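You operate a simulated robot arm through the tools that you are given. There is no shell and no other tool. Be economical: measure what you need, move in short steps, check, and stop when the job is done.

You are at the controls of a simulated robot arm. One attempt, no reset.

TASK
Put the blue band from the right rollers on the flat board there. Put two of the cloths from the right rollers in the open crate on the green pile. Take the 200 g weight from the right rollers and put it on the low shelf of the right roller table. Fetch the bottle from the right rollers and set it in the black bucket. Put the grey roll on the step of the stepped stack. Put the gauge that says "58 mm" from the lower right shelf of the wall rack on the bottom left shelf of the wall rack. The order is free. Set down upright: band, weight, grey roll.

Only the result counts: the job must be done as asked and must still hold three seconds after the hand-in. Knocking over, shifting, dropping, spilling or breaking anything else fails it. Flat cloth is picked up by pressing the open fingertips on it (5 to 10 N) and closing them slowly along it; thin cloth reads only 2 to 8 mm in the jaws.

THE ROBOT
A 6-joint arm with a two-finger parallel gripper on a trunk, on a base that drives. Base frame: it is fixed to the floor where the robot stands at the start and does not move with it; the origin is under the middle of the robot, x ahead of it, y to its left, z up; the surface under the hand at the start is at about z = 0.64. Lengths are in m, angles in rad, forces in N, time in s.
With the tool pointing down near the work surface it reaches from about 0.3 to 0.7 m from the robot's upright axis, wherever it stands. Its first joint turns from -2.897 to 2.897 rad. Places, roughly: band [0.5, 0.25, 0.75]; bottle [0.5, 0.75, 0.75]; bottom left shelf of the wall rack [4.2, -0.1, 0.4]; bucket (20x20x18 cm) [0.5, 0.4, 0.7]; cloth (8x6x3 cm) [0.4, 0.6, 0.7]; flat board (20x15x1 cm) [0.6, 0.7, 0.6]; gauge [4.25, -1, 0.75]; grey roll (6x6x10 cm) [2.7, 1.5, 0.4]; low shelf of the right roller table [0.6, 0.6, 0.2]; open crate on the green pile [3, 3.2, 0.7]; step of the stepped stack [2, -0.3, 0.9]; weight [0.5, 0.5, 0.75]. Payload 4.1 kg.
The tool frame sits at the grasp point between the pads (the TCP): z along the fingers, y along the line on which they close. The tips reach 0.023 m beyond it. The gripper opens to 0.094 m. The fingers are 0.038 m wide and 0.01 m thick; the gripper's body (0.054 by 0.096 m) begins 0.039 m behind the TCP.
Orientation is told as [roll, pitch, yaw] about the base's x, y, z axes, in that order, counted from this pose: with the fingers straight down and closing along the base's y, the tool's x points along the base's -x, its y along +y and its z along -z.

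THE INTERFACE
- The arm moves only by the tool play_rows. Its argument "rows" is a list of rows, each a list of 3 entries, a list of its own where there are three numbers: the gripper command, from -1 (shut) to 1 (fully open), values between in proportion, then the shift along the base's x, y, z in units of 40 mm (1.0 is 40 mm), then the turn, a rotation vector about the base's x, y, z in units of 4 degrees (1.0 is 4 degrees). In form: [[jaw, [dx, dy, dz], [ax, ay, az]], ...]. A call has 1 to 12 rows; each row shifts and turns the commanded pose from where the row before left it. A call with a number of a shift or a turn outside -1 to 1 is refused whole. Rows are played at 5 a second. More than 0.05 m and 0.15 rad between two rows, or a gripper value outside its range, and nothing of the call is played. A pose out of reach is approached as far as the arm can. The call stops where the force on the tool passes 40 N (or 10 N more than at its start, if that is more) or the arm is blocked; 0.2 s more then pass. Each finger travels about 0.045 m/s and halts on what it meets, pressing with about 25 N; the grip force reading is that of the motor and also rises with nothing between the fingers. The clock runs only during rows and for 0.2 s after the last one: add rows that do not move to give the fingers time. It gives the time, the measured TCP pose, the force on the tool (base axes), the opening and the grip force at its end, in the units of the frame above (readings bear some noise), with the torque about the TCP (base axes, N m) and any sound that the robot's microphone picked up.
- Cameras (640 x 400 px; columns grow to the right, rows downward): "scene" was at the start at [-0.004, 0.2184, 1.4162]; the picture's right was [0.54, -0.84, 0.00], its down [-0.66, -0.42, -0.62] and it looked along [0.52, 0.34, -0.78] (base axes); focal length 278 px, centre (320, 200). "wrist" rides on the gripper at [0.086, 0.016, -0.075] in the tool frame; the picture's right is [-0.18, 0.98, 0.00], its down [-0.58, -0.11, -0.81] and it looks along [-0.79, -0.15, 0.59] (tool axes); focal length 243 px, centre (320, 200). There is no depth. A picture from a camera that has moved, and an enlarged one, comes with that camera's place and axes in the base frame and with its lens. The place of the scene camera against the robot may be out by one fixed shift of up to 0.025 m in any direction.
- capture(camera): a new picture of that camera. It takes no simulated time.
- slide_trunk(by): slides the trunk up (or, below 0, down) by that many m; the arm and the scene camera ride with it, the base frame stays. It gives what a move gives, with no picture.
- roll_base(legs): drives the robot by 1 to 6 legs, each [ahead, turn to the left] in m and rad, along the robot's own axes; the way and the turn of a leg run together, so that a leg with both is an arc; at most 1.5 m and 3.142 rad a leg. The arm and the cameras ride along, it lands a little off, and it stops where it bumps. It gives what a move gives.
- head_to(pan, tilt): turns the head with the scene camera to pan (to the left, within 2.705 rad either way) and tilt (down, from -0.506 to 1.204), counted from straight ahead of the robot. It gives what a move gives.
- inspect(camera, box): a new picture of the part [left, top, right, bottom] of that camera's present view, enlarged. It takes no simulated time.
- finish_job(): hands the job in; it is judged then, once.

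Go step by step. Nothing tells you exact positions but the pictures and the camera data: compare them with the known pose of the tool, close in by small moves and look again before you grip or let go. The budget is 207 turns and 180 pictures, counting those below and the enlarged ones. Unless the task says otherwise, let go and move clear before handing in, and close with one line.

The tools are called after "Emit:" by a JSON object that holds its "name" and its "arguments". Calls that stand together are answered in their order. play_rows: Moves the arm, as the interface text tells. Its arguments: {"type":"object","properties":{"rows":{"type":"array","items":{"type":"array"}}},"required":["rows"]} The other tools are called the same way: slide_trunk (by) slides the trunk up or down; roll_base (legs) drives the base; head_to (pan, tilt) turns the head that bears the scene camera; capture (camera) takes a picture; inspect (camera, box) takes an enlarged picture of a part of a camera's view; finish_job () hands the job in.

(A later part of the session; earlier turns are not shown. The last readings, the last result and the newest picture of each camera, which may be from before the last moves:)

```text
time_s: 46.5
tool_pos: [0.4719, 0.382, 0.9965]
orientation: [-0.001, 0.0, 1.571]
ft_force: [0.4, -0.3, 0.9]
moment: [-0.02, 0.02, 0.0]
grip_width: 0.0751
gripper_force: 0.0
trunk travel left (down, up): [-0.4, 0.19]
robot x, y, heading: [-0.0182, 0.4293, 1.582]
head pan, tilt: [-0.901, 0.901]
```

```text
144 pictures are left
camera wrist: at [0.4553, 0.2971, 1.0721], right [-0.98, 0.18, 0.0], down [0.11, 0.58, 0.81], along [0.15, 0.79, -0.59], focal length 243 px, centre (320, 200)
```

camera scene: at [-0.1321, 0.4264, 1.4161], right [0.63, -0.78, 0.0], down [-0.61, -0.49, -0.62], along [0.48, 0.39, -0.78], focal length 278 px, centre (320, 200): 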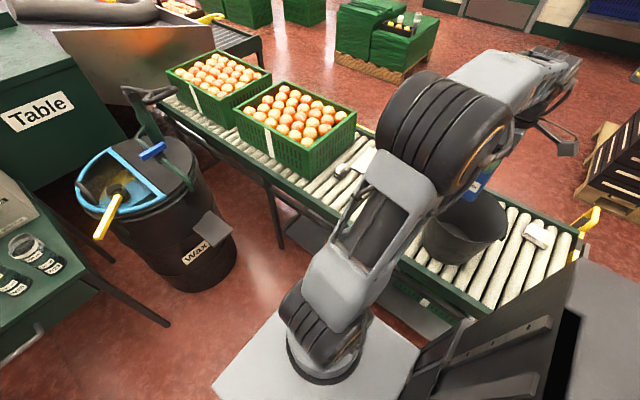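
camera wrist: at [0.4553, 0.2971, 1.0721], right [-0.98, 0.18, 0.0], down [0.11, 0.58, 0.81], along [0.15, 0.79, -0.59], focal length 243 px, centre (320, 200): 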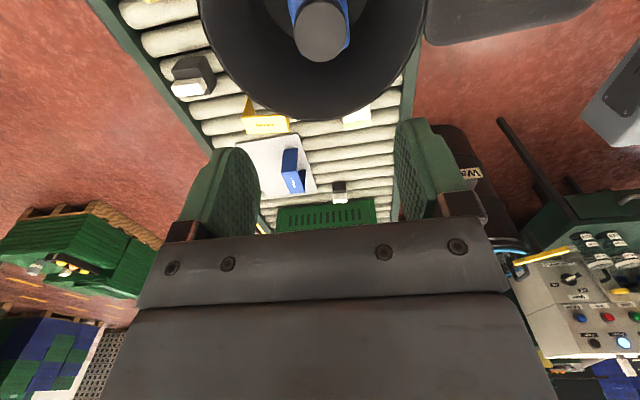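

Bottle stands in the bucket. Now I check the weights' labels.

Emit:
{"name": "inspect", "arguments": {"camera": "wrist", "box": [150, 40, 230, 110]}}

Emit:
{"name": "play_rows", "arguments": {"rows": [[0.6, [0, 1, 0], [0, 0, 0]], [0.6, [0, 1, 0], [0, 0, 0]], [0.6, [0, 1, 0], [0, 0, 0]], [0.6, [0, 1, -0.3], [0, 0, 0]], [0.6, [0, 1, -0.5], [0, 0, 0]], [0.6, [0, 1, -0.5], [0, 0, 0]], [0.6, [0, 0.5, -0.5], [0, 0, 0]], [0.6, [0, 0.5, -0.5], [0, 0, 0]], [0.6, [0, 0, 0], [0, 0, 0]]]}}

Emit:
{"name": "capture", "arguments": {"camera": "wrist"}}

Emit:
{"name": "capture", "arguments": {"camera": "scene"}}

```text
5.71 times, centred on (190, 75) of wrist
camera zoom: at [0.4553, 0.2971, 1.0721], right [-0.98, 0.18, 0.0], down [0.11, 0.58, 0.81], along [0.15, 0.79, -0.59], focal length 1386 px, centre (1063, 914)
```

zoom: 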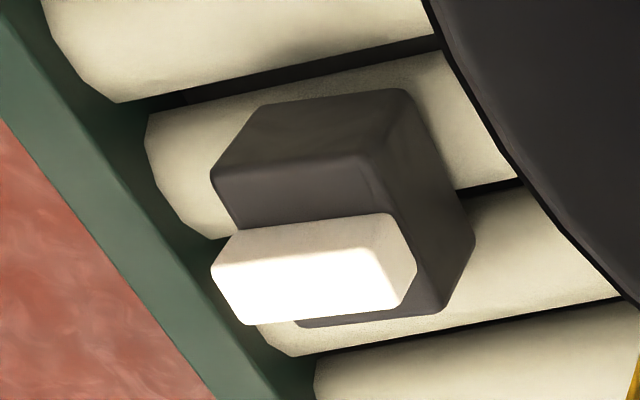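

```text
time_s: 48.5
tool_pos: [0.4735, 0.6633, 0.9045]
orientation: [-0.001, 0.0, 1.571]
ft_force: [1.0, -0.7, -0.4]
moment: [-0.01, 0.01, 0.0]
grip_width: 0.0753
gripper_force: 0.1
trunk travel left (down, up): [-0.4, 0.19]
robot x, y, heading: [-0.0173, 0.4308, 1.581]
head pan, tilt: [-0.901, 0.901]
```

```text
142 pictures are left
camera wrist: at [0.4575, 0.5773, 0.9793], right [-0.98, 0.18, 0.0], down [0.11, 0.58, 0.81], along [0.15, 0.79, -0.59], focal length 243 px, centre (320, 200)
```

wrist: 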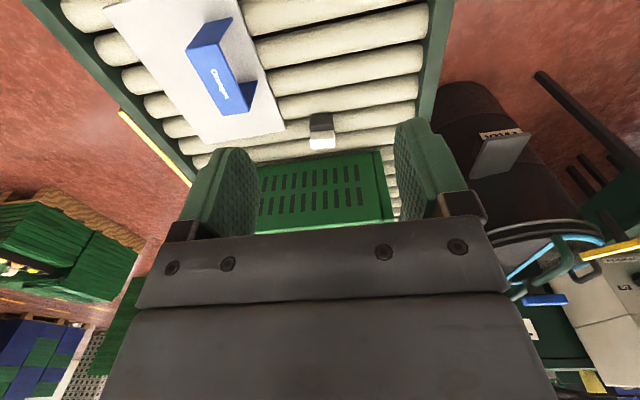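

```text
141 pictures are left
camera scene: at [-0.1323, 0.4267, 1.4161], right [0.63, -0.78, 0.0], down [-0.61, -0.49, -0.62], along [0.48, 0.39, -0.78], focal length 278 px, centre (320, 200)
```

scene: 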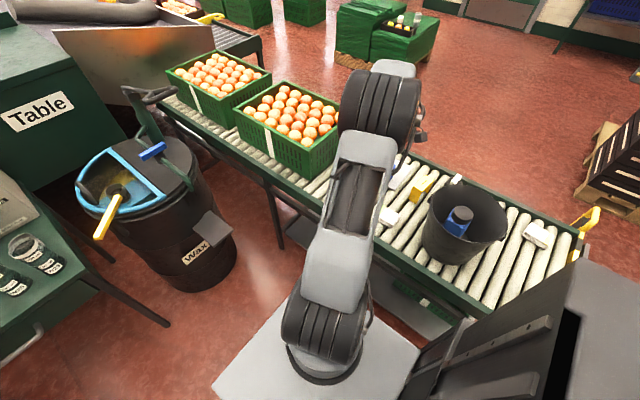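

Emit:
{"name": "inspect", "arguments": {"camera": "wrist", "box": [290, 95, 350, 165]}}

Emit:
{"name": "play_rows", "arguments": {"rows": [[0.6, [-0.9, -0.9, 0.3], [0, 0, 0]], [0.6, [-0.5, -1, 0.3], [0, 0, 0]], [0.6, [0, -1, 0.3], [0, 0, 0]], [0.6, [0, -1, 0], [0, 0, 0]]]}}

Emit:
{"name": "inspect", "arguments": {"camera": "scene", "box": [280, 130, 400, 220]}}

```text
5.71 times, centred on (320, 130) of wrist
camera zoom: at [0.4575, 0.5773, 0.9793], right [-0.98, 0.18, 0.0], down [0.11, 0.58, 0.81], along [0.15, 0.79, -0.59], focal length 1386 px, centre (320, 600)
```

zoom: 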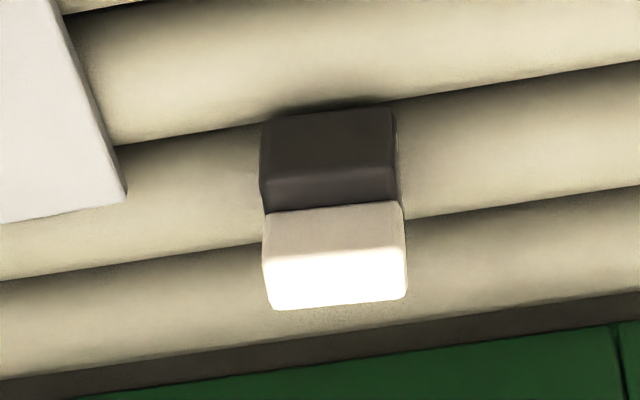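

```text
refused: row 1 steps farther than a row can; nothing moved
```

```text
4.44 times, centred on (340, 175) of scene
camera zoom: at [-0.1323, 0.4267, 1.4161], right [0.63, -0.78, 0.0], down [-0.61, -0.49, -0.62], along [0.48, 0.39, -0.78], focal length 1234 px, centre (231, 311)
```

zoom: 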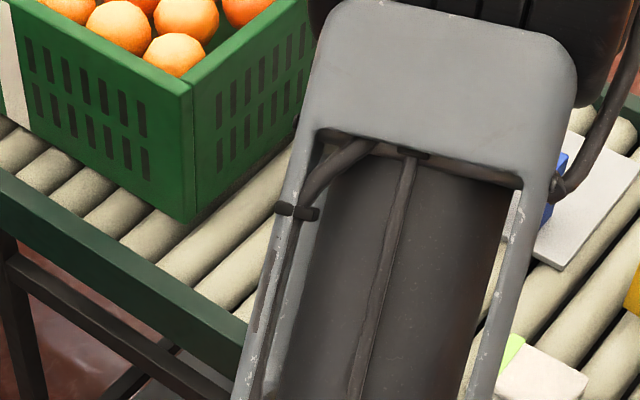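

The small weight is at about (0.499, 0.82), body 37 mm, handle on top. I move the arm aside to confirm its label and to see the low shelf.

Emit:
{"name": "play_rows", "arguments": {"rows": [[0.6, [-0.5, -0.9, 0.4], [0, 0, 0]], [0.6, [-0.5, -0.9, 0.4], [0, 0, 0]], [0.6, [0, -1, 0.4], [0, 0, 0]], [0.6, [0, -1, 0.4], [0, 0, 0]], [0.6, [0, -1, 0.4], [0, 0, 0]], [0.6, [0, -1, 0.4], [0, 0, 0]]]}}

Emit:
{"name": "inspect", "arguments": {"camera": "scene", "box": [280, 130, 400, 220]}}

Emit:
{"name": "inspect", "arguments": {"camera": "scene", "box": [240, 170, 460, 360]}}

```text
time_s: 49.9
tool_pos: [0.4342, 0.4296, 0.9985]
orientation: [0.0, -0.001, 1.57]
ft_force: [-0.6, -0.5, -0.4]
moment: [0.02, -0.02, 0.04]
grip_width: 0.0752
gripper_force: 0.1
trunk travel left (down, up): [-0.4, 0.19]
robot x, y, heading: [-0.0181, 0.4315, 1.584]
head pan, tilt: [-0.901, 0.901]
```

```text
4.44 times, centred on (340, 175) of scene
camera zoom: at [-0.1324, 0.4265, 1.416], right [0.63, -0.78, 0.0], down [-0.61, -0.49, -0.62], along [0.48, 0.39, -0.78], focal length 1234 px, centre (231, 311)
```

zoom: 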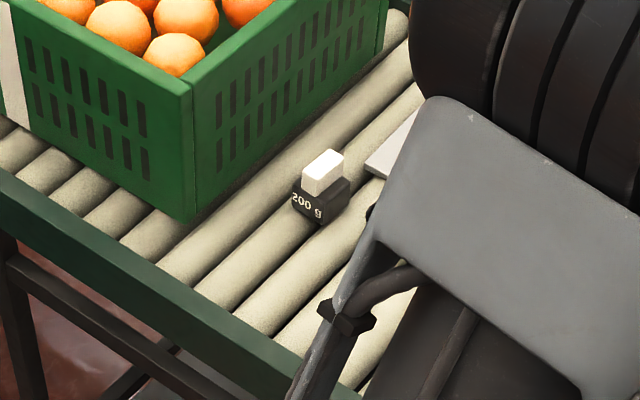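

```text
2.11 times, centred on (350, 265) of scene
camera zoom: at [-0.1324, 0.4265, 1.416], right [0.63, -0.78, 0.0], down [-0.61, -0.49, -0.62], along [0.48, 0.39, -0.78], focal length 584 px, centre (257, 63)
```

zoom: 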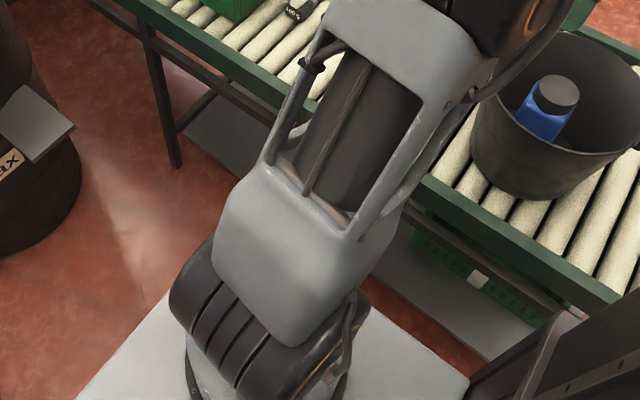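

Label "200 g" confirmed. The shelf is best entered with the fingers tilted toward +x and the camera on top, so I turn the wrist (yaw to π) while moving over toward the weight.

Emit:
{"name": "play_rows", "arguments": {"rows": [[0.6, [-0.3, 0.6, 0], [0, 0, 1]], [0.6, [-0.3, 0.6, 0], [0, 0, 1]], [0.6, [0, 0.6, 0], [0, 0, 1]], [0.6, [0, 0.6, 0], [0, 0, 1]], [0.6, [0, 0.6, 0], [0, 0, 1]], [0.6, [0, 0.6, 0], [0, 0, 1]], [0.6, [0, 0.6, 0], [0, 0, 1]], [0.6, [0, 0.6, 0], [0, 0, 1]], [0.6, [0, 0.6, 0], [0, 0, 1]], [0.6, [0, 0.6, 0], [0, 0, 1]], [0.6, [0, 0.6, 0], [0, 0, 1]], [0.6, [0, 0.6, 0], [0, 0, 1]]]}}

Emit:
{"name": "play_rows", "arguments": {"rows": [[0.6, [0, 0.3, 0], [0, 0, 1]], [0.6, [0, 0.3, 0], [0, 0, 1]], [0.6, [0, 0.2, 0], [0, 0, 1]], [0.6, [0, 0.2, 0], [0, 0, 1]], [0.6, [0, 0.2, 0], [0, 0, 1]], [0.6, [0, 0.2, 0], [0, 0, 1]], [0.6, [0, 0.2, 0], [0, 0, 1]], [0.6, [0, 0.2, 0], [0, 0, 1]], [0.6, [0, 0.2, 0], [0, 0, 1]], [0.6, [0, 0, 0], [0, 0, 1]], [0.6, [0, 0, 0], [0, 0, 0.5]]]}}

```text
time_s: 52.5
tool_pos: [0.4106, 0.7209, 0.9984]
orientation: [-0.001, 0.001, 2.41]
ft_force: [0.2, -0.4, -0.1]
moment: [-0.01, 0.01, 0.02]
grip_width: 0.0755
gripper_force: 0.0
trunk travel left (down, up): [-0.4, 0.19]
robot x, y, heading: [-0.0206, 0.429, 1.577]
head pan, tilt: [-0.901, 0.901]
```

```text
time_s: 54.9
tool_pos: [0.4108, 0.7992, 0.9991]
orientation: [-0.002, 0.0, -3.141]
ft_force: [1.3, 0.2, 0.1]
moment: [0.0, -0.02, 0.04]
grip_width: 0.075
gripper_force: 0.0
trunk travel left (down, up): [-0.4, 0.19]
robot x, y, heading: [-0.0116, 0.4305, 1.586]
head pan, tilt: [-0.901, 0.901]
```

Emit:
{"name": "play_rows", "arguments": {"rows": [[0.6, [0, 0.25, -0.2], [0, -1, 0]], [0.6, [0, 0.25, -0.2], [0, -1, 0]], [0.6, [0, 0, -0.2], [0, -1, 0]], [0.6, [0, 0, -0.2], [0, -1, 0]], [0.6, [0, 0, -0.2], [0, -1, 0]], [0.6, [0, 0, -0.2], [0, -1, 0]], [0.6, [0, 0, -0.2], [0, -1, 0]], [0.6, [0, 0, -0.2], [0, -1, 0]], [0.6, [0, 0, -0.2], [0, -1, 0]], [0.6, [0, 0, -0.2], [0, -1, 0]], [0.6, [0, 0, -0.2], [0, -1, 0]], [0.6, [0, 0, -0.2], [0, -1, 0]]]}}

Emit:
{"name": "capture", "arguments": {"camera": "wrist"}}

Emit:
{"name": "capture", "arguments": {"camera": "scene"}}

```text
time_s: 57.5
tool_pos: [0.4108, 0.8187, 0.9038]
orientation: [-0.002, 0.84, 3.141]
ft_force: [-0.4, -0.2, -0.5]
moment: [-0.02, 0.04, -0.03]
grip_width: 0.0753
gripper_force: 0.1
trunk travel left (down, up): [-0.4, 0.19]
robot x, y, heading: [-0.0174, 0.4312, 1.585]
head pan, tilt: [-0.901, 0.901]
```

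```text
136 pictures are left
camera wrist: at [0.4119, 0.8031, 1.0186], right [-0.12, -0.98, -0.14], down [-0.99, 0.11, 0.11], along [-0.09, 0.15, -0.98], focal length 243 px, centre (320, 200)
```

wrist: 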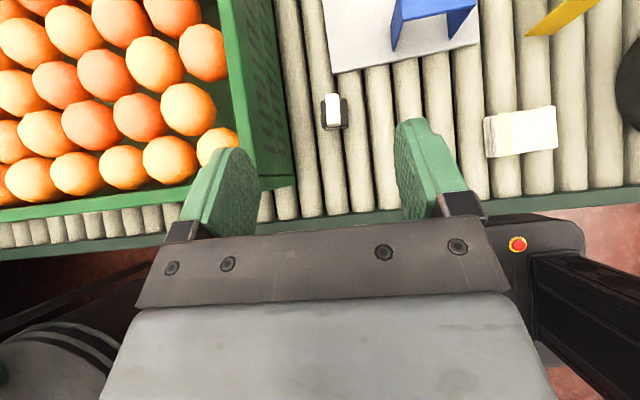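

```text
135 pictures are left
camera scene: at [-0.1325, 0.4265, 1.4161], right [0.63, -0.78, 0.0], down [-0.61, -0.49, -0.62], along [0.48, 0.39, -0.78], focal length 278 px, centre (320, 200)
```

scene: 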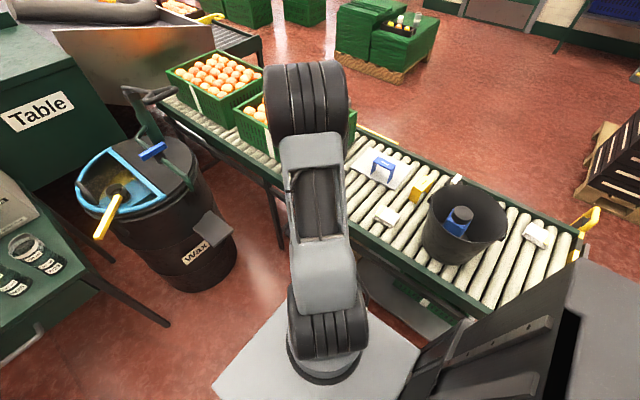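

A near-vertical view of the weight; enlarge it.

Emit:
{"name": "inspect", "arguments": {"camera": "wrist", "box": [300, 70, 370, 150]}}

```text
5.00 times, centred on (335, 110) of wrist
camera zoom: at [0.4119, 0.8031, 1.0186], right [-0.12, -0.98, -0.14], down [-0.99, 0.11, 0.11], along [-0.09, 0.15, -0.98], focal length 1213 px, centre (245, 650)
```

zoom: 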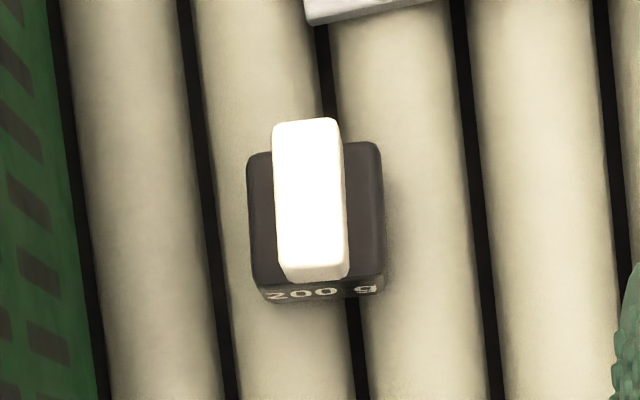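

Body centre (0.500, 0.821), 41 mm wide. Position above and descend partly.

Emit:
{"name": "play_rows", "arguments": {"rows": [[0.6, [0.7, 0.02, 0], [0, 0, -0.31]], [0.6, [0.7, 0.02, 0], [0, 0, -0.31]], [0.6, [0.7, 0.02, 0], [0, 0, -0.31]], [0.6, [0, 0, -1], [0, 0, 0]], [0.6, [0, 0, -1], [0, 0, 0]], [0.6, [0, 0, -1], [0, 0, 0]], [0.6, [0, 0, -1], [0, 0, 0]], [0.6, [0, 0, -0.5], [0, 0, 0]], [0.6, [0, 0, 0], [0, 0, 0]]]}}

Emit:
{"name": "capture", "arguments": {"camera": "wrist"}}

```text
time_s: 59.5
tool_pos: [0.4942, 0.8206, 0.7232]
orientation: [-0.002, 0.837, 3.076]
ft_force: [0.7, 0.2, -0.5]
moment: [0.0, 0.02, 0.01]
grip_width: 0.0752
gripper_force: 0.1
trunk travel left (down, up): [-0.4, 0.19]
robot x, y, heading: [-0.0158, 0.4378, 1.584]
head pan, tilt: [-0.901, 0.901]
```

```text
133 pictures are left
camera wrist: at [0.4953, 0.8053, 0.8376], right [-0.19, -0.97, -0.14], down [-0.98, 0.17, 0.11], along [-0.08, 0.15, -0.98], focal length 243 px, centre (320, 200)
```

wrist: 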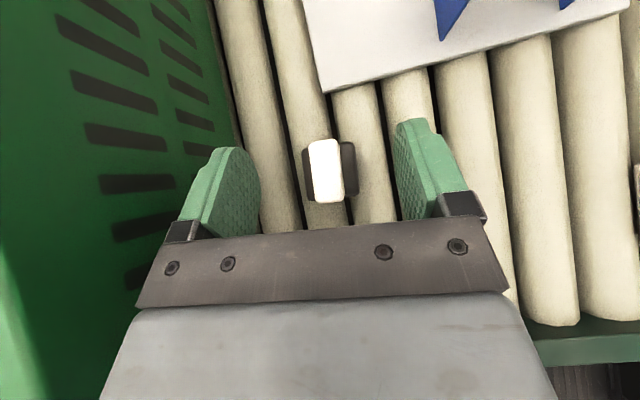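

Centred between the fingers. Descend and grip the body.

Emit:
{"name": "play_rows", "arguments": {"rows": [[0.6, [0, 0, -0.6], [0, 0, 0]], [0.6, [0, 0, -0.4], [0, 0, 0]], [0.6, [0, 0, -0.2], [0, 0, 0]], [0.6, [0, 0, 0], [0, 0, 0]], [0.2, [0, 0, 0], [0, 0, 0]], [0, [0, 0, 0], [0, 0, 0]], [-0.2, [0, 0, 0], [0, 0, 0]], [-0.4, [0, 0, 0], [0, 0, 0]], [-0.5, [0, 0, 0], [0, 0, 0]]]}}

Emit:
{"name": "capture", "arguments": {"camera": "wrist"}}

```text
time_s: 61.5
tool_pos: [0.4932, 0.821, 0.6761]
orientation: [0.0, 0.838, 3.075]
ft_force: [-0.1, -0.4, 0.8]
moment: [-0.01, -0.02, 0.0]
grip_width: 0.0376
gripper_force: 24.6
trunk travel left (down, up): [-0.4, 0.19]
robot x, y, heading: [-0.02, 0.4275, 1.578]
head pan, tilt: [-0.901, 0.901]
```

```text
132 pictures are left
camera wrist: at [0.4948, 0.8049, 0.7909], right [-0.19, -0.97, -0.14], down [-0.98, 0.17, 0.11], along [-0.08, 0.15, -0.98], focal length 243 px, centre (320, 200)
```

wrist: 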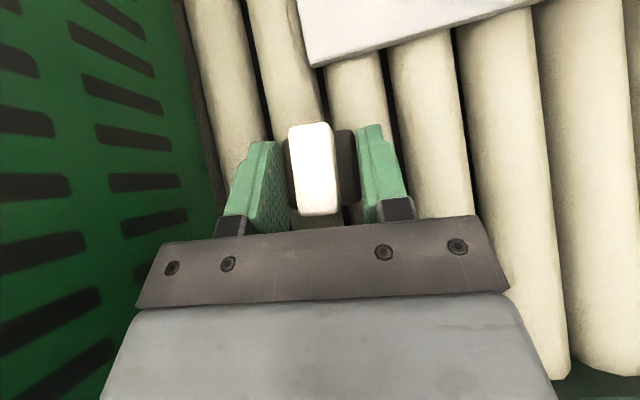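

Weight gripped. I lift and tuck it, then drive the base back from the table with two S-curves (keeping heading +y), to give room to enter the low shelf.

Emit:
{"name": "play_rows", "arguments": {"rows": [[-0.5, [0, 0, 0.7], [0, 0, 0]], [-0.5, [0, 0, 1], [0, 0, 0]], [-0.5, [0, 0, 1], [0, 0, 0]], [-0.5, [0, 0, 1], [0, 0, 0]], [-0.5, [0, 0, 1], [0, 0, 0]], [-0.5, [-0.4, -0.8, 0.5], [0, 0, 0]], [-0.5, [-0.4, -0.9, 0.5], [0, 0, 0]], [-0.5, [-0.4, -1, 0.5], [0, 0, 0]], [-0.5, [-0.4, -1, 0.5], [0, 0, 0]], [-0.5, [-0.4, -1, 0], [0, 0, 0]], [-0.5, [-0.3, -1, 0], [0, 0, 0]]]}}

Emit:
{"name": "roll_base", "arguments": {"legs": [[-0.2, -0.6], [-0.2, 0.6], [0.28, 0.6], [0.28, -0.6]]}}

Emit:
{"name": "capture", "arguments": {"camera": "wrist"}}

Emit:
{"name": "capture", "arguments": {"camera": "scene"}}

```text
time_s: 63.9
tool_pos: [0.4036, 0.5927, 0.9409]
orientation: [-0.001, 0.838, 3.074]
ft_force: [-0.5, 1.1, -1.7]
moment: [-0.04, 0.03, 0.01]
grip_width: 0.0379
gripper_force: 24.6
trunk travel left (down, up): [-0.4, 0.19]
robot x, y, heading: [-0.0167, 0.4296, 1.585]
head pan, tilt: [-0.901, 0.901]
```

```text
time_s: 70.8
tool_pos: [0.1174, 0.7342, 0.9402]
orientation: [0.001, 0.837, 3.085]
ft_force: [0.0, -0.3, -2.5]
moment: [0.01, 0.01, -0.01]
grip_width: 0.0377
gripper_force: 25.2
trunk travel left (down, up): [-0.4, 0.19]
robot x, y, heading: [-0.3013, 0.5683, 1.598]
head pan, tilt: [-0.901, 0.901]
```

```text
131 pictures are left
camera wrist: at [0.1183, 0.7176, 1.0562], right [-0.18, -0.97, -0.14], down [-0.98, 0.16, 0.11], along [-0.08, 0.15, -0.98], focal length 243 px, centre (320, 200)
```

wrist: 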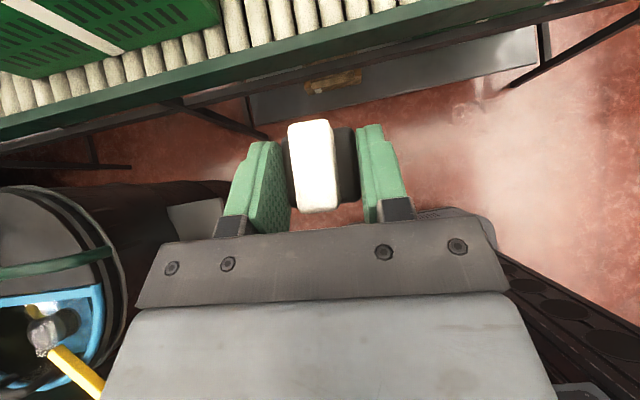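

```text
130 pictures are left
camera scene: at [-0.4183, 0.5623, 1.416], right [0.64, -0.77, 0.0], down [-0.6, -0.5, -0.62], along [0.48, 0.4, -0.78], focal length 278 px, centre (320, 200)
```

scene: 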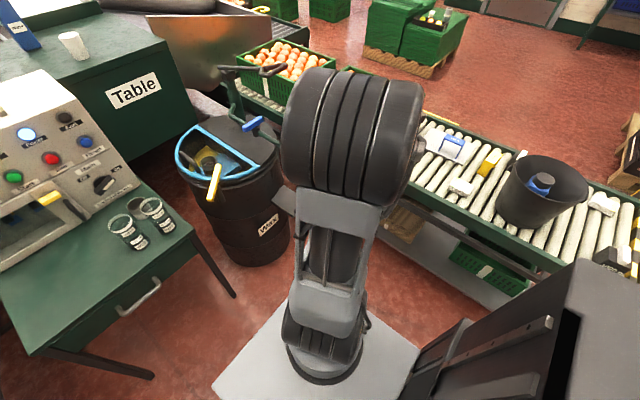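

The shelf's near edge is at x≈0.355; a box stands at x>0.435, y 0.64–0.83, a green crate at y<0.49. I'll aim for (0.41, 0.56). Move to y=0.56, lower the trunk.

Emit:
{"name": "play_rows", "arguments": {"rows": [[-0.5, [0, -0.87, 0], [0, 0, 0]], [-0.5, [0, -0.87, 0], [0, 0, 0]], [-0.5, [0, -0.87, 0], [0, 0, 0]], [-0.5, [0, -0.87, 0], [0, 0, 0]], [-0.5, [0, -0.87, 0], [0, 0, 0]]]}}

Emit:
{"name": "slide_trunk", "arguments": {"by": -0.4}}

Emit:
{"name": "capture", "arguments": {"camera": "wrist"}}

Emit:
{"name": "capture", "arguments": {"camera": "scene"}}

```text
time_s: 72.0
tool_pos: [0.1218, 0.5959, 0.9551]
orientation: [0.017, 0.83, 3.083]
ft_force: [0.2, 0.7, -2.1]
moment: [0.0, -0.01, -0.02]
grip_width: 0.0379
gripper_force: 25.2
out of reach, approached as far as the arm can: row 4, 5
trunk travel left (down, up): [-0.4, 0.19]
robot x, y, heading: [-0.3018, 0.5712, 1.592]
head pan, tilt: [-0.901, 0.901]
```

```text
time_s: 75.9
tool_pos: [0.121, 0.5961, 0.5545]
orientation: [0.017, 0.834, 3.086]
ft_force: [1.2, 0.8, -2.5]
moment: [0.02, 0.0, 0.02]
grip_width: 0.0378
gripper_force: 25.2
trunk travel left (down, up): [0.0, 0.59]
robot x, y, heading: [-0.3049, 0.5669, 1.598]
head pan, tilt: [-0.901, 0.901]
```

```text
129 pictures are left
camera wrist: at [0.1229, 0.5822, 0.6702], right [-0.19, -0.97, -0.12], down [-0.98, 0.18, 0.11], along [-0.09, 0.14, -0.99], focal length 243 px, centre (320, 200)
```

wrist: 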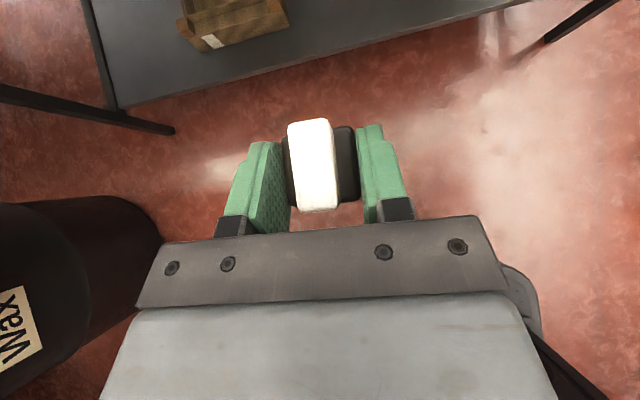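

```text
128 pictures are left
camera scene: at [-0.4184, 0.5623, 1.0161], right [0.64, -0.77, 0.0], down [-0.6, -0.5, -0.62], along [0.48, 0.4, -0.78], focal length 278 px, centre (320, 200)
```

scene: 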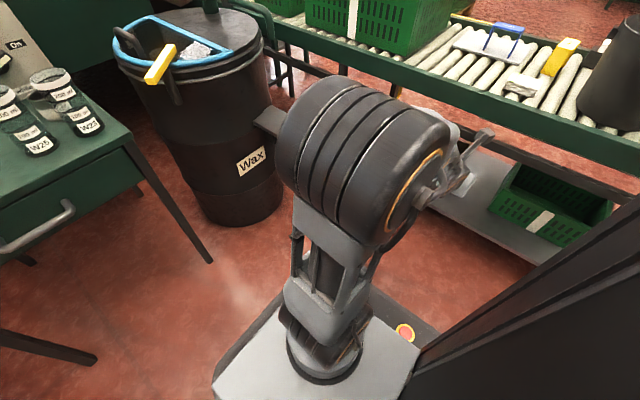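

Trunk is down. I bring the hand down and forward in front of the shelf opening, then look.

Emit:
{"name": "play_rows", "arguments": {"rows": [[-0.5, [0.35, -0.1, -0.84], [0, 0, 0]], [-0.5, [0.35, -0.1, -0.84], [0, 0, 0]], [-0.5, [0.35, -0.1, -0.84], [0, 0, 0]], [-0.5, [0.35, -0.1, -0.84], [0, 0, 0]], [-0.5, [0.35, -0.1, -0.84], [0, 0, 0]], [-0.5, [0.35, -0.1, -0.84], [0, 0, 0]], [-0.5, [0, 0, 0], [0, 0, 0]]]}}

Emit:
{"name": "capture", "arguments": {"camera": "wrist"}}

Emit:
{"name": "capture", "arguments": {"camera": "scene"}}

```text
time_s: 77.5
tool_pos: [0.2183, 0.6383, 0.3773]
orientation: [0.027, 0.831, 3.087]
ft_force: [0.2, -0.2, -1.4]
moment: [0.03, -0.03, 0.0]
grip_width: 0.0376
gripper_force: 25.0
out of reach, approached as far as the arm can: row 1, 2, 3, 4, 5, 6
trunk travel left (down, up): [0.0, 0.59]
robot x, y, heading: [-0.3049, 0.5662, 1.593]
head pan, tilt: [-0.901, 0.901]
```

```text
127 pictures are left
camera wrist: at [0.2201, 0.6253, 0.4929], right [-0.2, -0.97, -0.12], down [-0.98, 0.19, 0.11], along [-0.09, 0.14, -0.99], focal length 243 px, centre (320, 200)
```

wrist: 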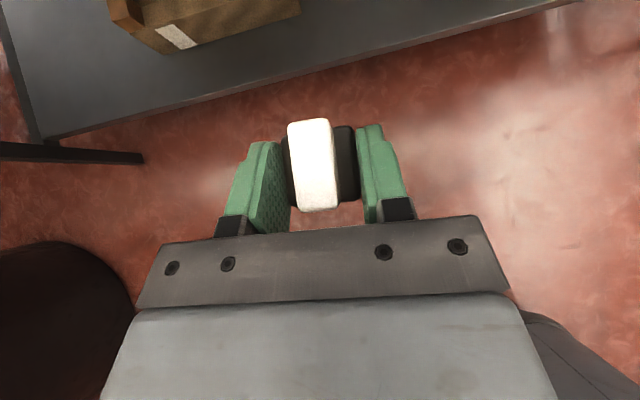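

```text
126 pictures are left
camera scene: at [-0.4183, 0.5623, 1.0161], right [0.64, -0.77, 0.0], down [-0.6, -0.5, -0.62], along [0.48, 0.4, -0.78], focal length 278 px, centre (320, 200)
```

scene: 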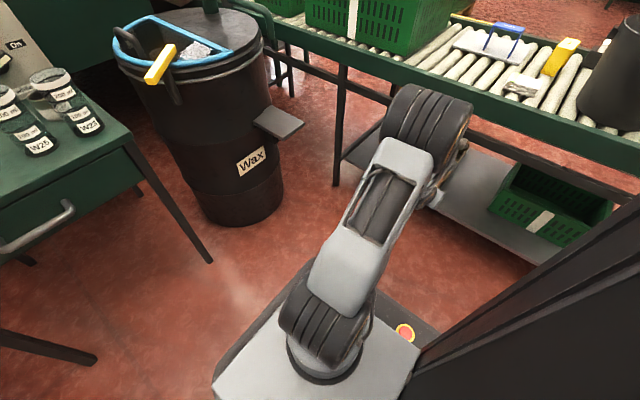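

The wrist is near a joint limit at this azimuth; I shift the base back (−y) by 0.13 instead.

Emit:
{"name": "roll_base", "arguments": {"legs": [[-0.13, 0]]}}

Emit:
{"name": "play_rows", "arguments": {"rows": [[-0.5, [0.3, 0.5, -0.3], [0, 0, 0]], [-0.5, [0.5, 0.4, -0.5], [0, 0, 0]], [-0.5, [0.5, 0, -0.5], [0, 0, 0]], [-0.5, [0, 0, 0], [0, 0, 0]]]}}

Emit:
{"name": "capture", "arguments": {"camera": "wrist"}}

```text
time_s: 78.8
tool_pos: [0.2205, 0.5104, 0.3766]
orientation: [0.028, 0.83, 3.087]
ft_force: [-0.6, 0.2, -2.4]
moment: [0.0, 0.02, -0.01]
grip_width: 0.0378
gripper_force: 24.9
trunk travel left (down, up): [0.0, 0.59]
robot x, y, heading: [-0.2979, 0.4386, 1.59]
head pan, tilt: [-0.901, 0.901]
```

```text
time_s: 79.8
tool_pos: [0.2714, 0.5462, 0.3256]
orientation: [0.027, 0.829, 3.086]
ft_force: [1.0, -0.1, -2.9]
moment: [-0.01, 0.02, -0.01]
grip_width: 0.0381
gripper_force: 25.3
trunk travel left (down, up): [0.0, 0.59]
robot x, y, heading: [-0.3025, 0.4409, 1.592]
head pan, tilt: [-0.901, 0.901]
```

```text
125 pictures are left
camera wrist: at [0.2741, 0.532, 0.4414], right [-0.2, -0.97, -0.12], down [-0.98, 0.18, 0.11], along [-0.09, 0.14, -0.99], focal length 243 px, centre (320, 200)
```

wrist: 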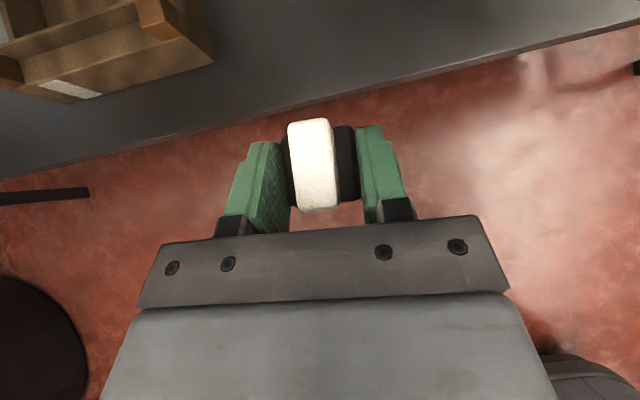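

The shelf edge is at x≈0.354, z≈0.17–0.2. I go in over the shelf at TCP z≈0.26.

Emit:
{"name": "play_rows", "arguments": {"rows": [[-0.5, [0.87, 0.1, -0.1], [0.13, 0, 0]], [-0.5, [0.87, 0.1, -0.3], [0.13, 0, 0]], [-0.5, [0.87, 0.1, -0.6], [0, 0, 0]], [-0.5, [0.87, 0, -0.6], [0, 0, 0]], [-0.5, [0, 0, 0], [0, 0, 0]]]}}

Emit:
{"name": "capture", "arguments": {"camera": "wrist"}}

Emit:
{"name": "capture", "arguments": {"camera": "scene"}}

```text
time_s: 81.0
tool_pos: [0.4118, 0.5574, 0.2615]
orientation: [-0.001, 0.829, 3.068]
ft_force: [-0.9, -0.3, -2.7]
moment: [-0.01, 0.03, -0.01]
grip_width: 0.0376
gripper_force: 25.2
trunk travel left (down, up): [0.0, 0.59]
robot x, y, heading: [-0.2972, 0.436, 1.592]
head pan, tilt: [-0.901, 0.901]
```

```text
124 pictures are left
camera wrist: at [0.4136, 0.5413, 0.3766], right [-0.2, -0.97, -0.14], down [-0.98, 0.18, 0.12], along [-0.09, 0.16, -0.98], focal length 243 px, centre (320, 200)
```

wrist: 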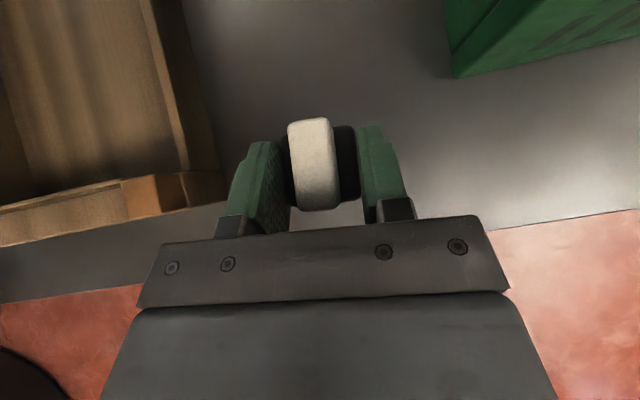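

```text
123 pictures are left
camera scene: at [-0.4155, 0.4336, 1.0161], right [0.64, -0.77, 0.0], down [-0.6, -0.5, -0.62], along [0.48, 0.4, -0.78], focal length 278 px, centre (320, 200)
```

scene: 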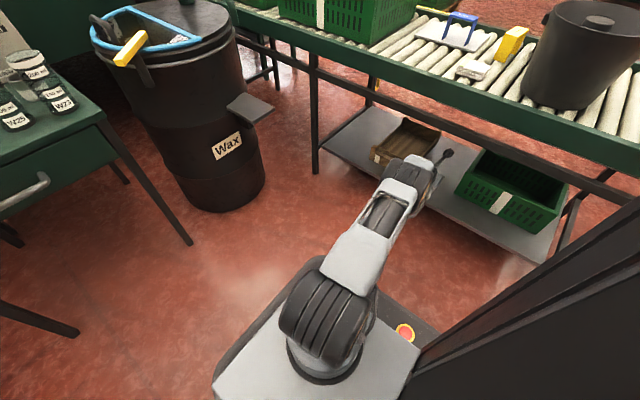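

Clear space; shift 25 mm away from the wooden box and lower.

Emit:
{"name": "play_rows", "arguments": {"rows": [[-0.5, [0.2, -0.65, 0], [0, 0, 0]], [-0.5, [0, 0, -0.5], [0, 0, 0]], [-0.5, [0, 0, -0.25], [0, 0, 0]], [-0.5, [0, 0, -0.1], [0, 0, 0]], [-0.5, [0, 0, 0], [0, 0, 0]]]}}

Emit:
{"name": "capture", "arguments": {"camera": "wrist"}}

Emit:
{"name": "inspect", "arguments": {"camera": "scene", "box": [360, 100, 500, 230]}}

```text
time_s: 82.2
tool_pos: [0.4207, 0.5325, 0.2268]
orientation: [0.002, 0.829, 3.068]
ft_force: [0.3, 0.0, -1.2]
moment: [0.0, 0.03, -0.02]
grip_width: 0.0379
gripper_force: 24.7
trunk travel left (down, up): [0.0, 0.59]
robot x, y, heading: [-0.2988, 0.4385, 1.59]
head pan, tilt: [-0.901, 0.901]
```

```text
122 pictures are left
camera wrist: at [0.4224, 0.5162, 0.3425], right [-0.2, -0.97, -0.14], down [-0.98, 0.18, 0.12], along [-0.09, 0.15, -0.98], focal length 243 px, centre (320, 200)
```

wrist: 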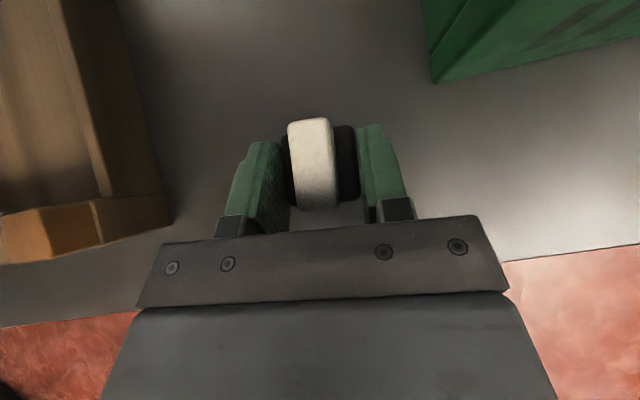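

```text
3.08 times, centred on (430, 165) of scene
camera zoom: at [-0.4155, 0.4336, 1.0161], right [0.64, -0.77, 0.0], down [-0.6, -0.5, -0.62], along [0.48, 0.4, -0.78], focal length 854 px, centre (-18, 308)
```

zoom: 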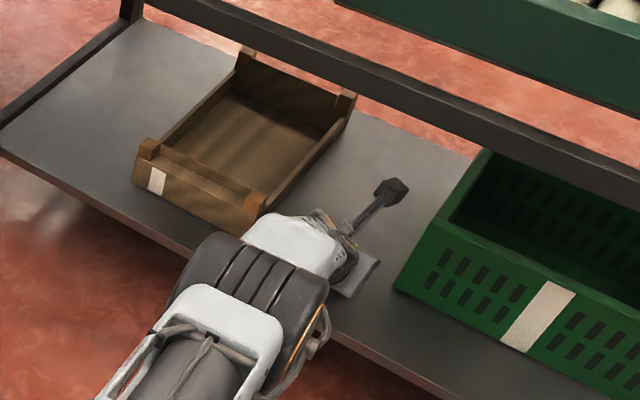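

Continue down in small steps until contact.

Emit:
{"name": "play_rows", "arguments": {"rows": [[-0.5, [0, 0, -0.12], [0, 0, 0]], [-0.5, [0, 0, -0.12], [0, 0, 0]], [-0.5, [0, 0, -0.12], [0, 0, 0]], [-0.5, [0, 0, 0], [0, 0, 0]]]}}

```text
time_s: 83.2
tool_pos: [0.423, 0.5324, 0.2179]
orientation: [-0.001, 0.837, 3.065]
ft_force: [6.7, -1.7, 27.5]
moment: [-0.11, -0.3, 0.08]
grip_width: 0.0375
gripper_force: 24.8
trunk travel left (down, up): [0.0, 0.59]
robot x, y, heading: [-0.2997, 0.4368, 1.591]
head pan, tilt: [-0.901, 0.901]
```

Contact. Ease, release and withdraw along the tool axis.

Emit:
{"name": "play_rows", "arguments": {"rows": [[-0.5, [0, 0, 0.1], [0, 0, 0]], [-0.3, [0, 0, 0], [0, 0, 0]], [0, [0, 0, 0], [0, 0, 0]], [0.3, [0, 0, 0], [0, 0, 0]], [0.3, [0, 0, 0], [0, 0, 0]], [0.3, [0, 0, 0.3], [0, 0, 0]], [0.3, [-0.5, 0, 0.5], [0, 0, 0]], [0.3, [-0.7, 0, 0.5], [0, 0, 0]], [0.3, [-0.9, 0, 0.4], [0, 0, 0]], [0.3, [-0.9, 0, 0.3], [0, 0, 0]], [0.3, [-0.9, 0, 0], [0, 0, 0]], [0.3, [0, 0, 0], [0, 0, 0]]]}}

Emit:
{"name": "capture", "arguments": {"camera": "wrist"}}

Emit:
{"name": "capture", "arguments": {"camera": "scene"}}

```text
time_s: 85.8
tool_pos: [0.2652, 0.5337, 0.2939]
orientation: [-0.001, 0.83, 3.067]
ft_force: [-0.1, 0.6, 0.5]
moment: [0.02, 0.01, 0.0]
grip_width: 0.0611
gripper_force: 0.0
trunk travel left (down, up): [0.0, 0.59]
robot x, y, heading: [-0.2998, 0.4412, 1.593]
head pan, tilt: [-0.901, 0.901]
```

```text
120 pictures are left
camera wrist: at [0.2668, 0.5177, 0.4098], right [-0.2, -0.97, -0.14], down [-0.98, 0.18, 0.12], along [-0.09, 0.16, -0.98], focal length 243 px, centre (320, 200)
```

wrist: 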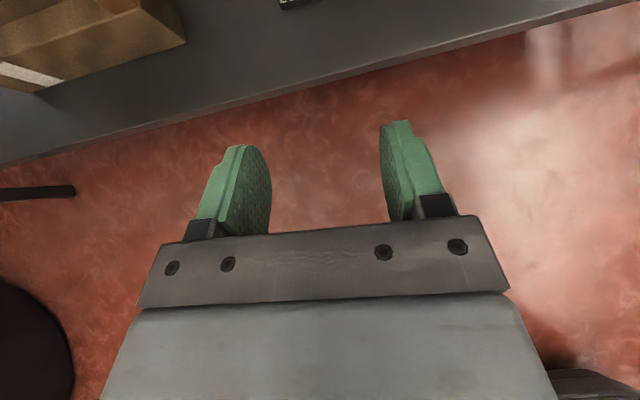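

```text
119 pictures are left
camera scene: at [-0.4156, 0.4336, 1.0161], right [0.64, -0.77, 0.0], down [-0.6, -0.5, -0.62], along [0.48, 0.4, -0.78], focal length 278 px, centre (320, 200)
```

scene: 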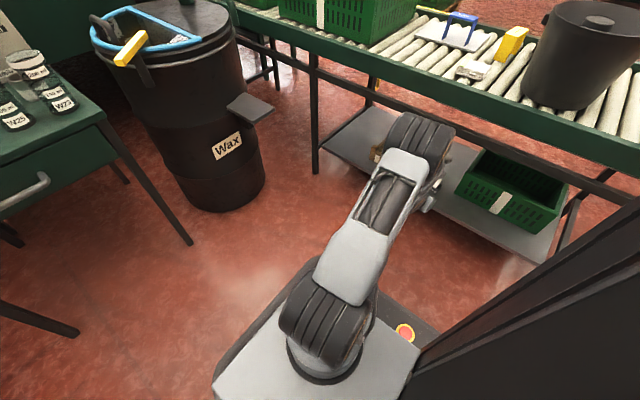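

The weight's label is just visible upright. I back out, raise the hand, and check.

Emit:
{"name": "play_rows", "arguments": {"rows": [[0.3, [-0.6, 0, 0.5], [0, 0, 0]], [0.3, [-0.6, 0, 0.8], [0, 0, 0]], [0.3, [-0.6, 0.2, 0.8], [0, 0, 0]], [0.3, [-0.5, 0.4, 0.8], [0, 0, 0]], [0.3, [-0.4, 0.5, 0.8], [0, 0, 0]], [0.3, [-0.4, 0.5, 0.8], [0, 0, 0]]]}}

Emit:
{"name": "inspect", "arguments": {"camera": "scene", "box": [360, 100, 500, 230]}}

Emit:
{"name": "capture", "arguments": {"camera": "wrist"}}

```text
time_s: 87.2
tool_pos: [0.1389, 0.5973, 0.4751]
orientation: [0.003, 0.827, 3.068]
ft_force: [0.6, -0.1, 0.2]
moment: [0.02, 0.02, 0.01]
grip_width: 0.0607
gripper_force: 0.1
trunk travel left (down, up): [0.0, 0.59]
robot x, y, heading: [-0.3015, 0.4325, 1.594]
head pan, tilt: [-0.901, 0.901]
```

```text
3.08 times, centred on (430, 165) of scene
camera zoom: at [-0.4155, 0.4336, 1.016], right [0.64, -0.77, 0.0], down [-0.6, -0.5, -0.62], along [0.48, 0.4, -0.78], focal length 854 px, centre (-18, 308)
```

zoom: 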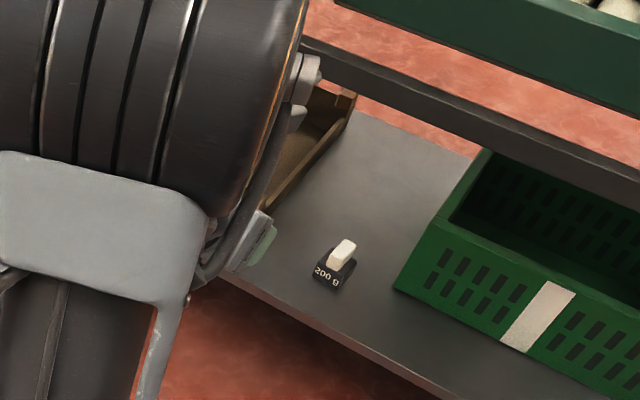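

```text
117 pictures are left
camera wrist: at [0.1413, 0.5813, 0.5918], right [-0.2, -0.97, -0.13], down [-0.98, 0.18, 0.12], along [-0.09, 0.15, -0.98], focal length 243 px, centre (320, 200)
```

wrist: 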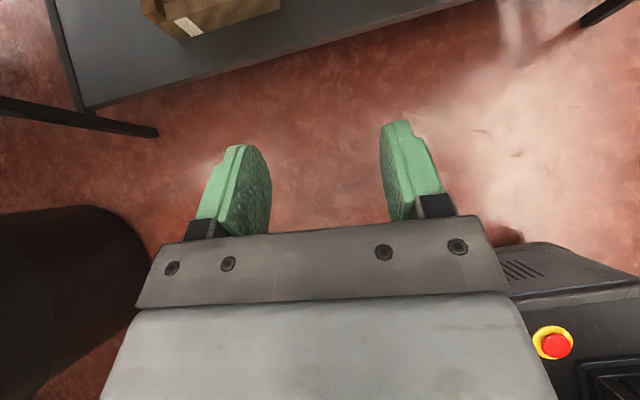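

The 200 g weight stands upright on the low shelf. Next the cloths: raise the trunk, untwist the wrist, and come back alongside the table.

Emit:
{"name": "slide_trunk", "arguments": {"by": 0.4}}

Emit:
{"name": "play_rows", "arguments": {"rows": [[0.5, [0.2, 0, 0.3], [0, 1, -1]], [0.5, [0.2, 0, 0.3], [0.07, 1, -1]], [0.5, [0, 0, 0.3], [0.14, 0.99, -1]], [0.5, [0, 0, 0.3], [0.21, 0.98, -1]], [0.5, [0, 0, 0.3], [0.28, 0.96, -1]], [0.5, [0, 0, 0.3], [0.34, 0.94, -1]], [0.5, [0, 0, 0.3], [0.41, 0.91, -1]], [0.5, [0, 0, 0.3], [0.47, 0.88, -1]], [0.5, [0, 0, 0.3], [0.53, 0.85, -1]], [0.5, [0, 0, 0.3], [0.59, 0.81, -1]], [0.5, [0, 0, 0], [0.64, 0.77, -1]], [0.5, [0, 0, 0], [0.65, 0.68, -1]]]}}

Emit:
{"name": "play_rows", "arguments": {"rows": [[0.5, [0, 0, 0], [0, 0, -1]], [0.5, [0, 0, 0], [0, 0, -1]], [0.5, [0, 0, 0], [0, 0, -1]], [0.5, [0, 0, 0], [0, 0, -1]], [0.5, [0, 0, 0], [0, 0, -1]], [0.5, [0, 0, 0], [0, 0, -1]], [0.5, [0, 0, 0], [0, 0, -1]], [0.5, [0, 0, 0], [0, 0, -1]], [0.5, [0, 0, 0], [0, 0, -1]]]}}

Emit:
{"name": "roll_base", "arguments": {"legs": [[-0.25, 0.6], [-0.25, -0.6], [0.25, -0.6], [0.25, 0.6]]}}

Emit:
{"name": "capture", "arguments": {"camera": "scene"}}

```text
time_s: 91.0
tool_pos: [0.1398, 0.5965, 0.8762]
orientation: [-0.001, 0.829, 3.066]
ft_force: [0.8, 0.2, 0.2]
moment: [0.0, 0.01, -0.02]
grip_width: 0.0612
gripper_force: 0.0
trunk travel left (down, up): [-0.4, 0.19]
robot x, y, heading: [-0.3013, 0.4352, 1.591]
head pan, tilt: [-0.901, 0.901]
```

```text
time_s: 93.6
tool_pos: [0.1557, 0.5969, 0.9964]
orientation: [0.082, -0.005, 2.263]
ft_force: [-0.6, 0.0, -0.8]
moment: [-0.01, 0.02, -0.03]
grip_width: 0.0704
gripper_force: 0.0
trunk travel left (down, up): [-0.4, 0.19]
robot x, y, heading: [-0.3016, 0.4365, 1.591]
head pan, tilt: [-0.901, 0.901]
```

```text
time_s: 95.6
tool_pos: [0.1556, 0.5971, 0.9952]
orientation: [0.082, -0.002, 1.634]
ft_force: [0.1, 0.3, -0.2]
moment: [0.01, 0.0, -0.02]
grip_width: 0.0704
gripper_force: 0.0
trunk travel left (down, up): [-0.4, 0.19]
robot x, y, heading: [-0.3008, 0.4383, 1.587]
head pan, tilt: [-0.901, 0.901]
```

```text
time_s: 102.6
tool_pos: [0.4451, 0.5988, 0.9951]
orientation: [0.081, -0.002, 1.645]
ft_force: [-0.3, -0.7, 0.2]
moment: [-0.02, -0.03, 0.0]
grip_width: 0.0706
gripper_force: 0.0
trunk travel left (down, up): [-0.4, 0.19]
robot x, y, heading: [-0.0074, 0.4384, 1.602]
head pan, tilt: [-0.901, 0.901]
```

```text
116 pictures are left
camera scene: at [-0.1255, 0.4308, 1.416], right [0.64, -0.76, 0.0], down [-0.6, -0.51, -0.62], along [0.47, 0.4, -0.78], focal length 278 px, centre (320, 200)
```

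scene: 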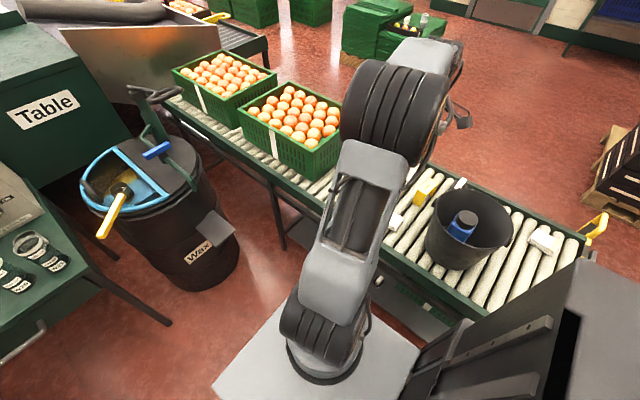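

Hand is above the cloth; correct the small tilt, lower and look.

Emit:
{"name": "play_rows", "arguments": {"rows": [[1, [0, 0, -1], [0.04, -0.58, -0.5]], [1, [0, 0, -1], [0.04, -0.58, -0.5]], [1, [0, 0, -1], [0, 0, 0]], [1, [0, 0, -1], [0, 0, 0]], [1, [0, 0, 0], [0, 0, 0]]]}}

Emit:
{"name": "capture", "arguments": {"camera": "wrist"}}

```text
time_s: 103.8
tool_pos: [0.4424, 0.6001, 0.8382]
orientation: [0.0, -0.004, 1.573]
ft_force: [0.0, 0.6, -0.2]
moment: [-0.01, -0.01, 0.02]
grip_width: 0.0942
gripper_force: 0.1
trunk travel left (down, up): [-0.4, 0.19]
robot x, y, heading: [-0.0093, 0.4337, 1.597]
head pan, tilt: [-0.901, 0.901]
```

```text
115 pictures are left
camera wrist: at [0.4272, 0.5139, 0.9129], right [-0.98, 0.18, 0.0], down [0.11, 0.58, 0.81], along [0.14, 0.8, -0.59], focal length 243 px, centre (320, 200)
```

wrist: 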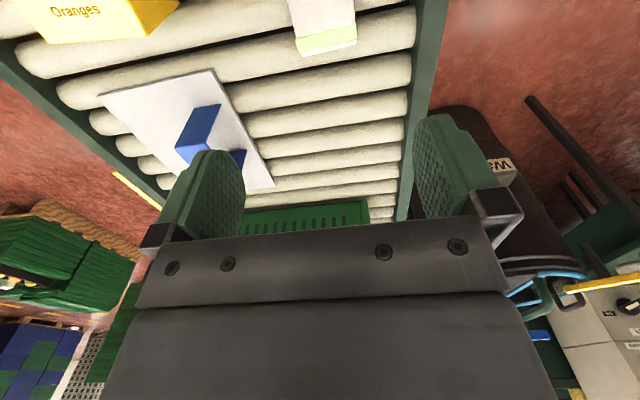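

Cloth: x 0.411–0.461, far edge y≈0.61, so centre about (0.436, 0.57). Shift and check.

Emit:
{"name": "play_rows", "arguments": {"rows": [[1, [-0.15, -0.75, 0], [0, 0, 0]], [1, [0, 0, -0.7], [0, 0, 0]], [1, [0, 0, -0.7], [0, 0, 0]], [1, [0, 0, 0], [0, 0, 0]]]}}

Emit:
{"name": "capture", "arguments": {"camera": "wrist"}}

```text
time_s: 104.8
tool_pos: [0.4371, 0.5701, 0.7807]
orientation: [-0.001, -0.006, 1.575]
ft_force: [-0.4, -0.8, -0.6]
moment: [0.04, -0.02, 0.02]
grip_width: 0.0941
gripper_force: 0.0
trunk travel left (down, up): [-0.4, 0.19]
robot x, y, heading: [-0.009, 0.4294, 1.599]
head pan, tilt: [-0.901, 0.901]
```

```text
114 pictures are left
camera wrist: at [0.4208, 0.4836, 0.8564], right [-0.98, 0.18, 0.0], down [0.11, 0.58, 0.81], along [0.14, 0.8, -0.59], focal length 243 px, centre (320, 200)
```

wrist: 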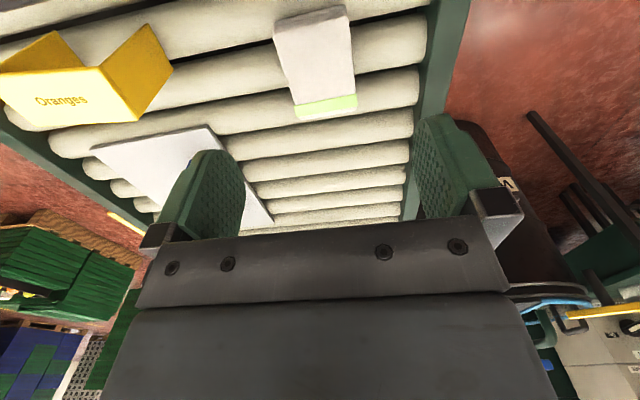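

The wrist camera would come too near the bucket in this pose; I'll turn to yaw 0 (closing along y, cloth about 65 mm that way) instead.

Emit:
{"name": "play_rows", "arguments": {"rows": [[1, [0, 0, 0.8], [0, 0, -1]], [1, [0, 0, 0.7], [0, 0, -1]], [1, [0, 0, 0], [0, 0, -1]], [1, [0, 0, 0], [0, 0, -1]], [1, [0, 0, 0], [0, 0, -1]], [1, [0, 0, 0], [0, 0, -1]], [1, [0, 0, 0], [0, 0, -1]], [1, [0, 0, 0], [0, 0, -1]], [1, [0, 0, 0], [0, 0, -1]], [1, [0, 0, 0], [0, 0, -1]], [1, [0, 0, 0], [0, 0, -1]], [1, [0, 0, 0], [0, 0, -1]]]}}

Emit:
{"name": "play_rows", "arguments": {"rows": [[1, [0, 0, 0], [0, 0, -1]], [1, [0, 0, 0], [0, 0, -1]], [1, [0, 0, 0], [0, 0, -1]], [1, [0, 0, 0], [0, 0, -1]], [1, [0, 0, 0], [0, 0, -1]], [1, [0, 0, 0], [0, 0, -1]], [1, [0, 0, 0], [0, 0, -1]], [1, [0, 0, 0], [0, 0, -1]], [1, [0, 0, 0], [0, 0, -1]], [1, [0, 0, -0.5], [0, 0, -1]], [1, [0, 0, -0.7], [0, 0, -0.55]], [1, [0, 0, 0], [0, 0, 0]]]}}

Emit:
{"name": "capture", "arguments": {"camera": "wrist"}}

```text
time_s: 107.4
tool_pos: [0.4377, 0.5688, 0.8385]
orientation: [0.0, -0.007, 0.736]
ft_force: [0.1, 0.5, 0.0]
moment: [-0.02, -0.03, 0.0]
grip_width: 0.0942
gripper_force: 0.1
trunk travel left (down, up): [-0.4, 0.19]
robot x, y, heading: [-0.0128, 0.4373, 1.598]
head pan, tilt: [-0.901, 0.901]
```

```text
time_s: 110.0
tool_pos: [0.4387, 0.5683, 0.7916]
orientation: [-0.002, -0.003, -0.002]
ft_force: [-0.2, 0.5, -0.6]
moment: [0.01, 0.02, -0.04]
grip_width: 0.094
gripper_force: 0.0
trunk travel left (down, up): [-0.4, 0.19]
robot x, y, heading: [-0.0111, 0.4326, 1.599]
head pan, tilt: [-0.901, 0.901]
```

```text
113 pictures are left
camera wrist: at [0.3519, 0.585, 0.8673], right [0.18, 0.98, 0.0], down [0.58, -0.11, 0.81], along [0.79, -0.15, -0.59], focal length 243 px, centre (320, 200)
```

wrist: 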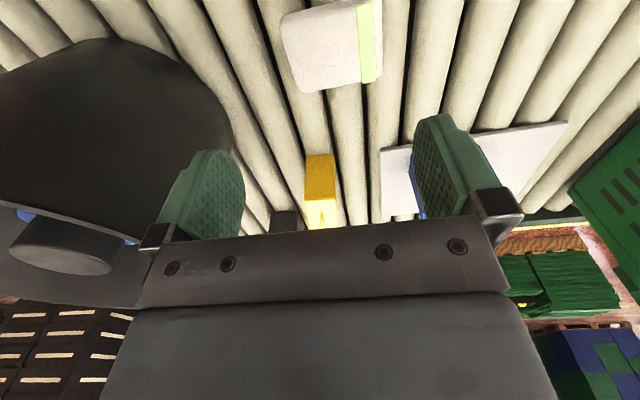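

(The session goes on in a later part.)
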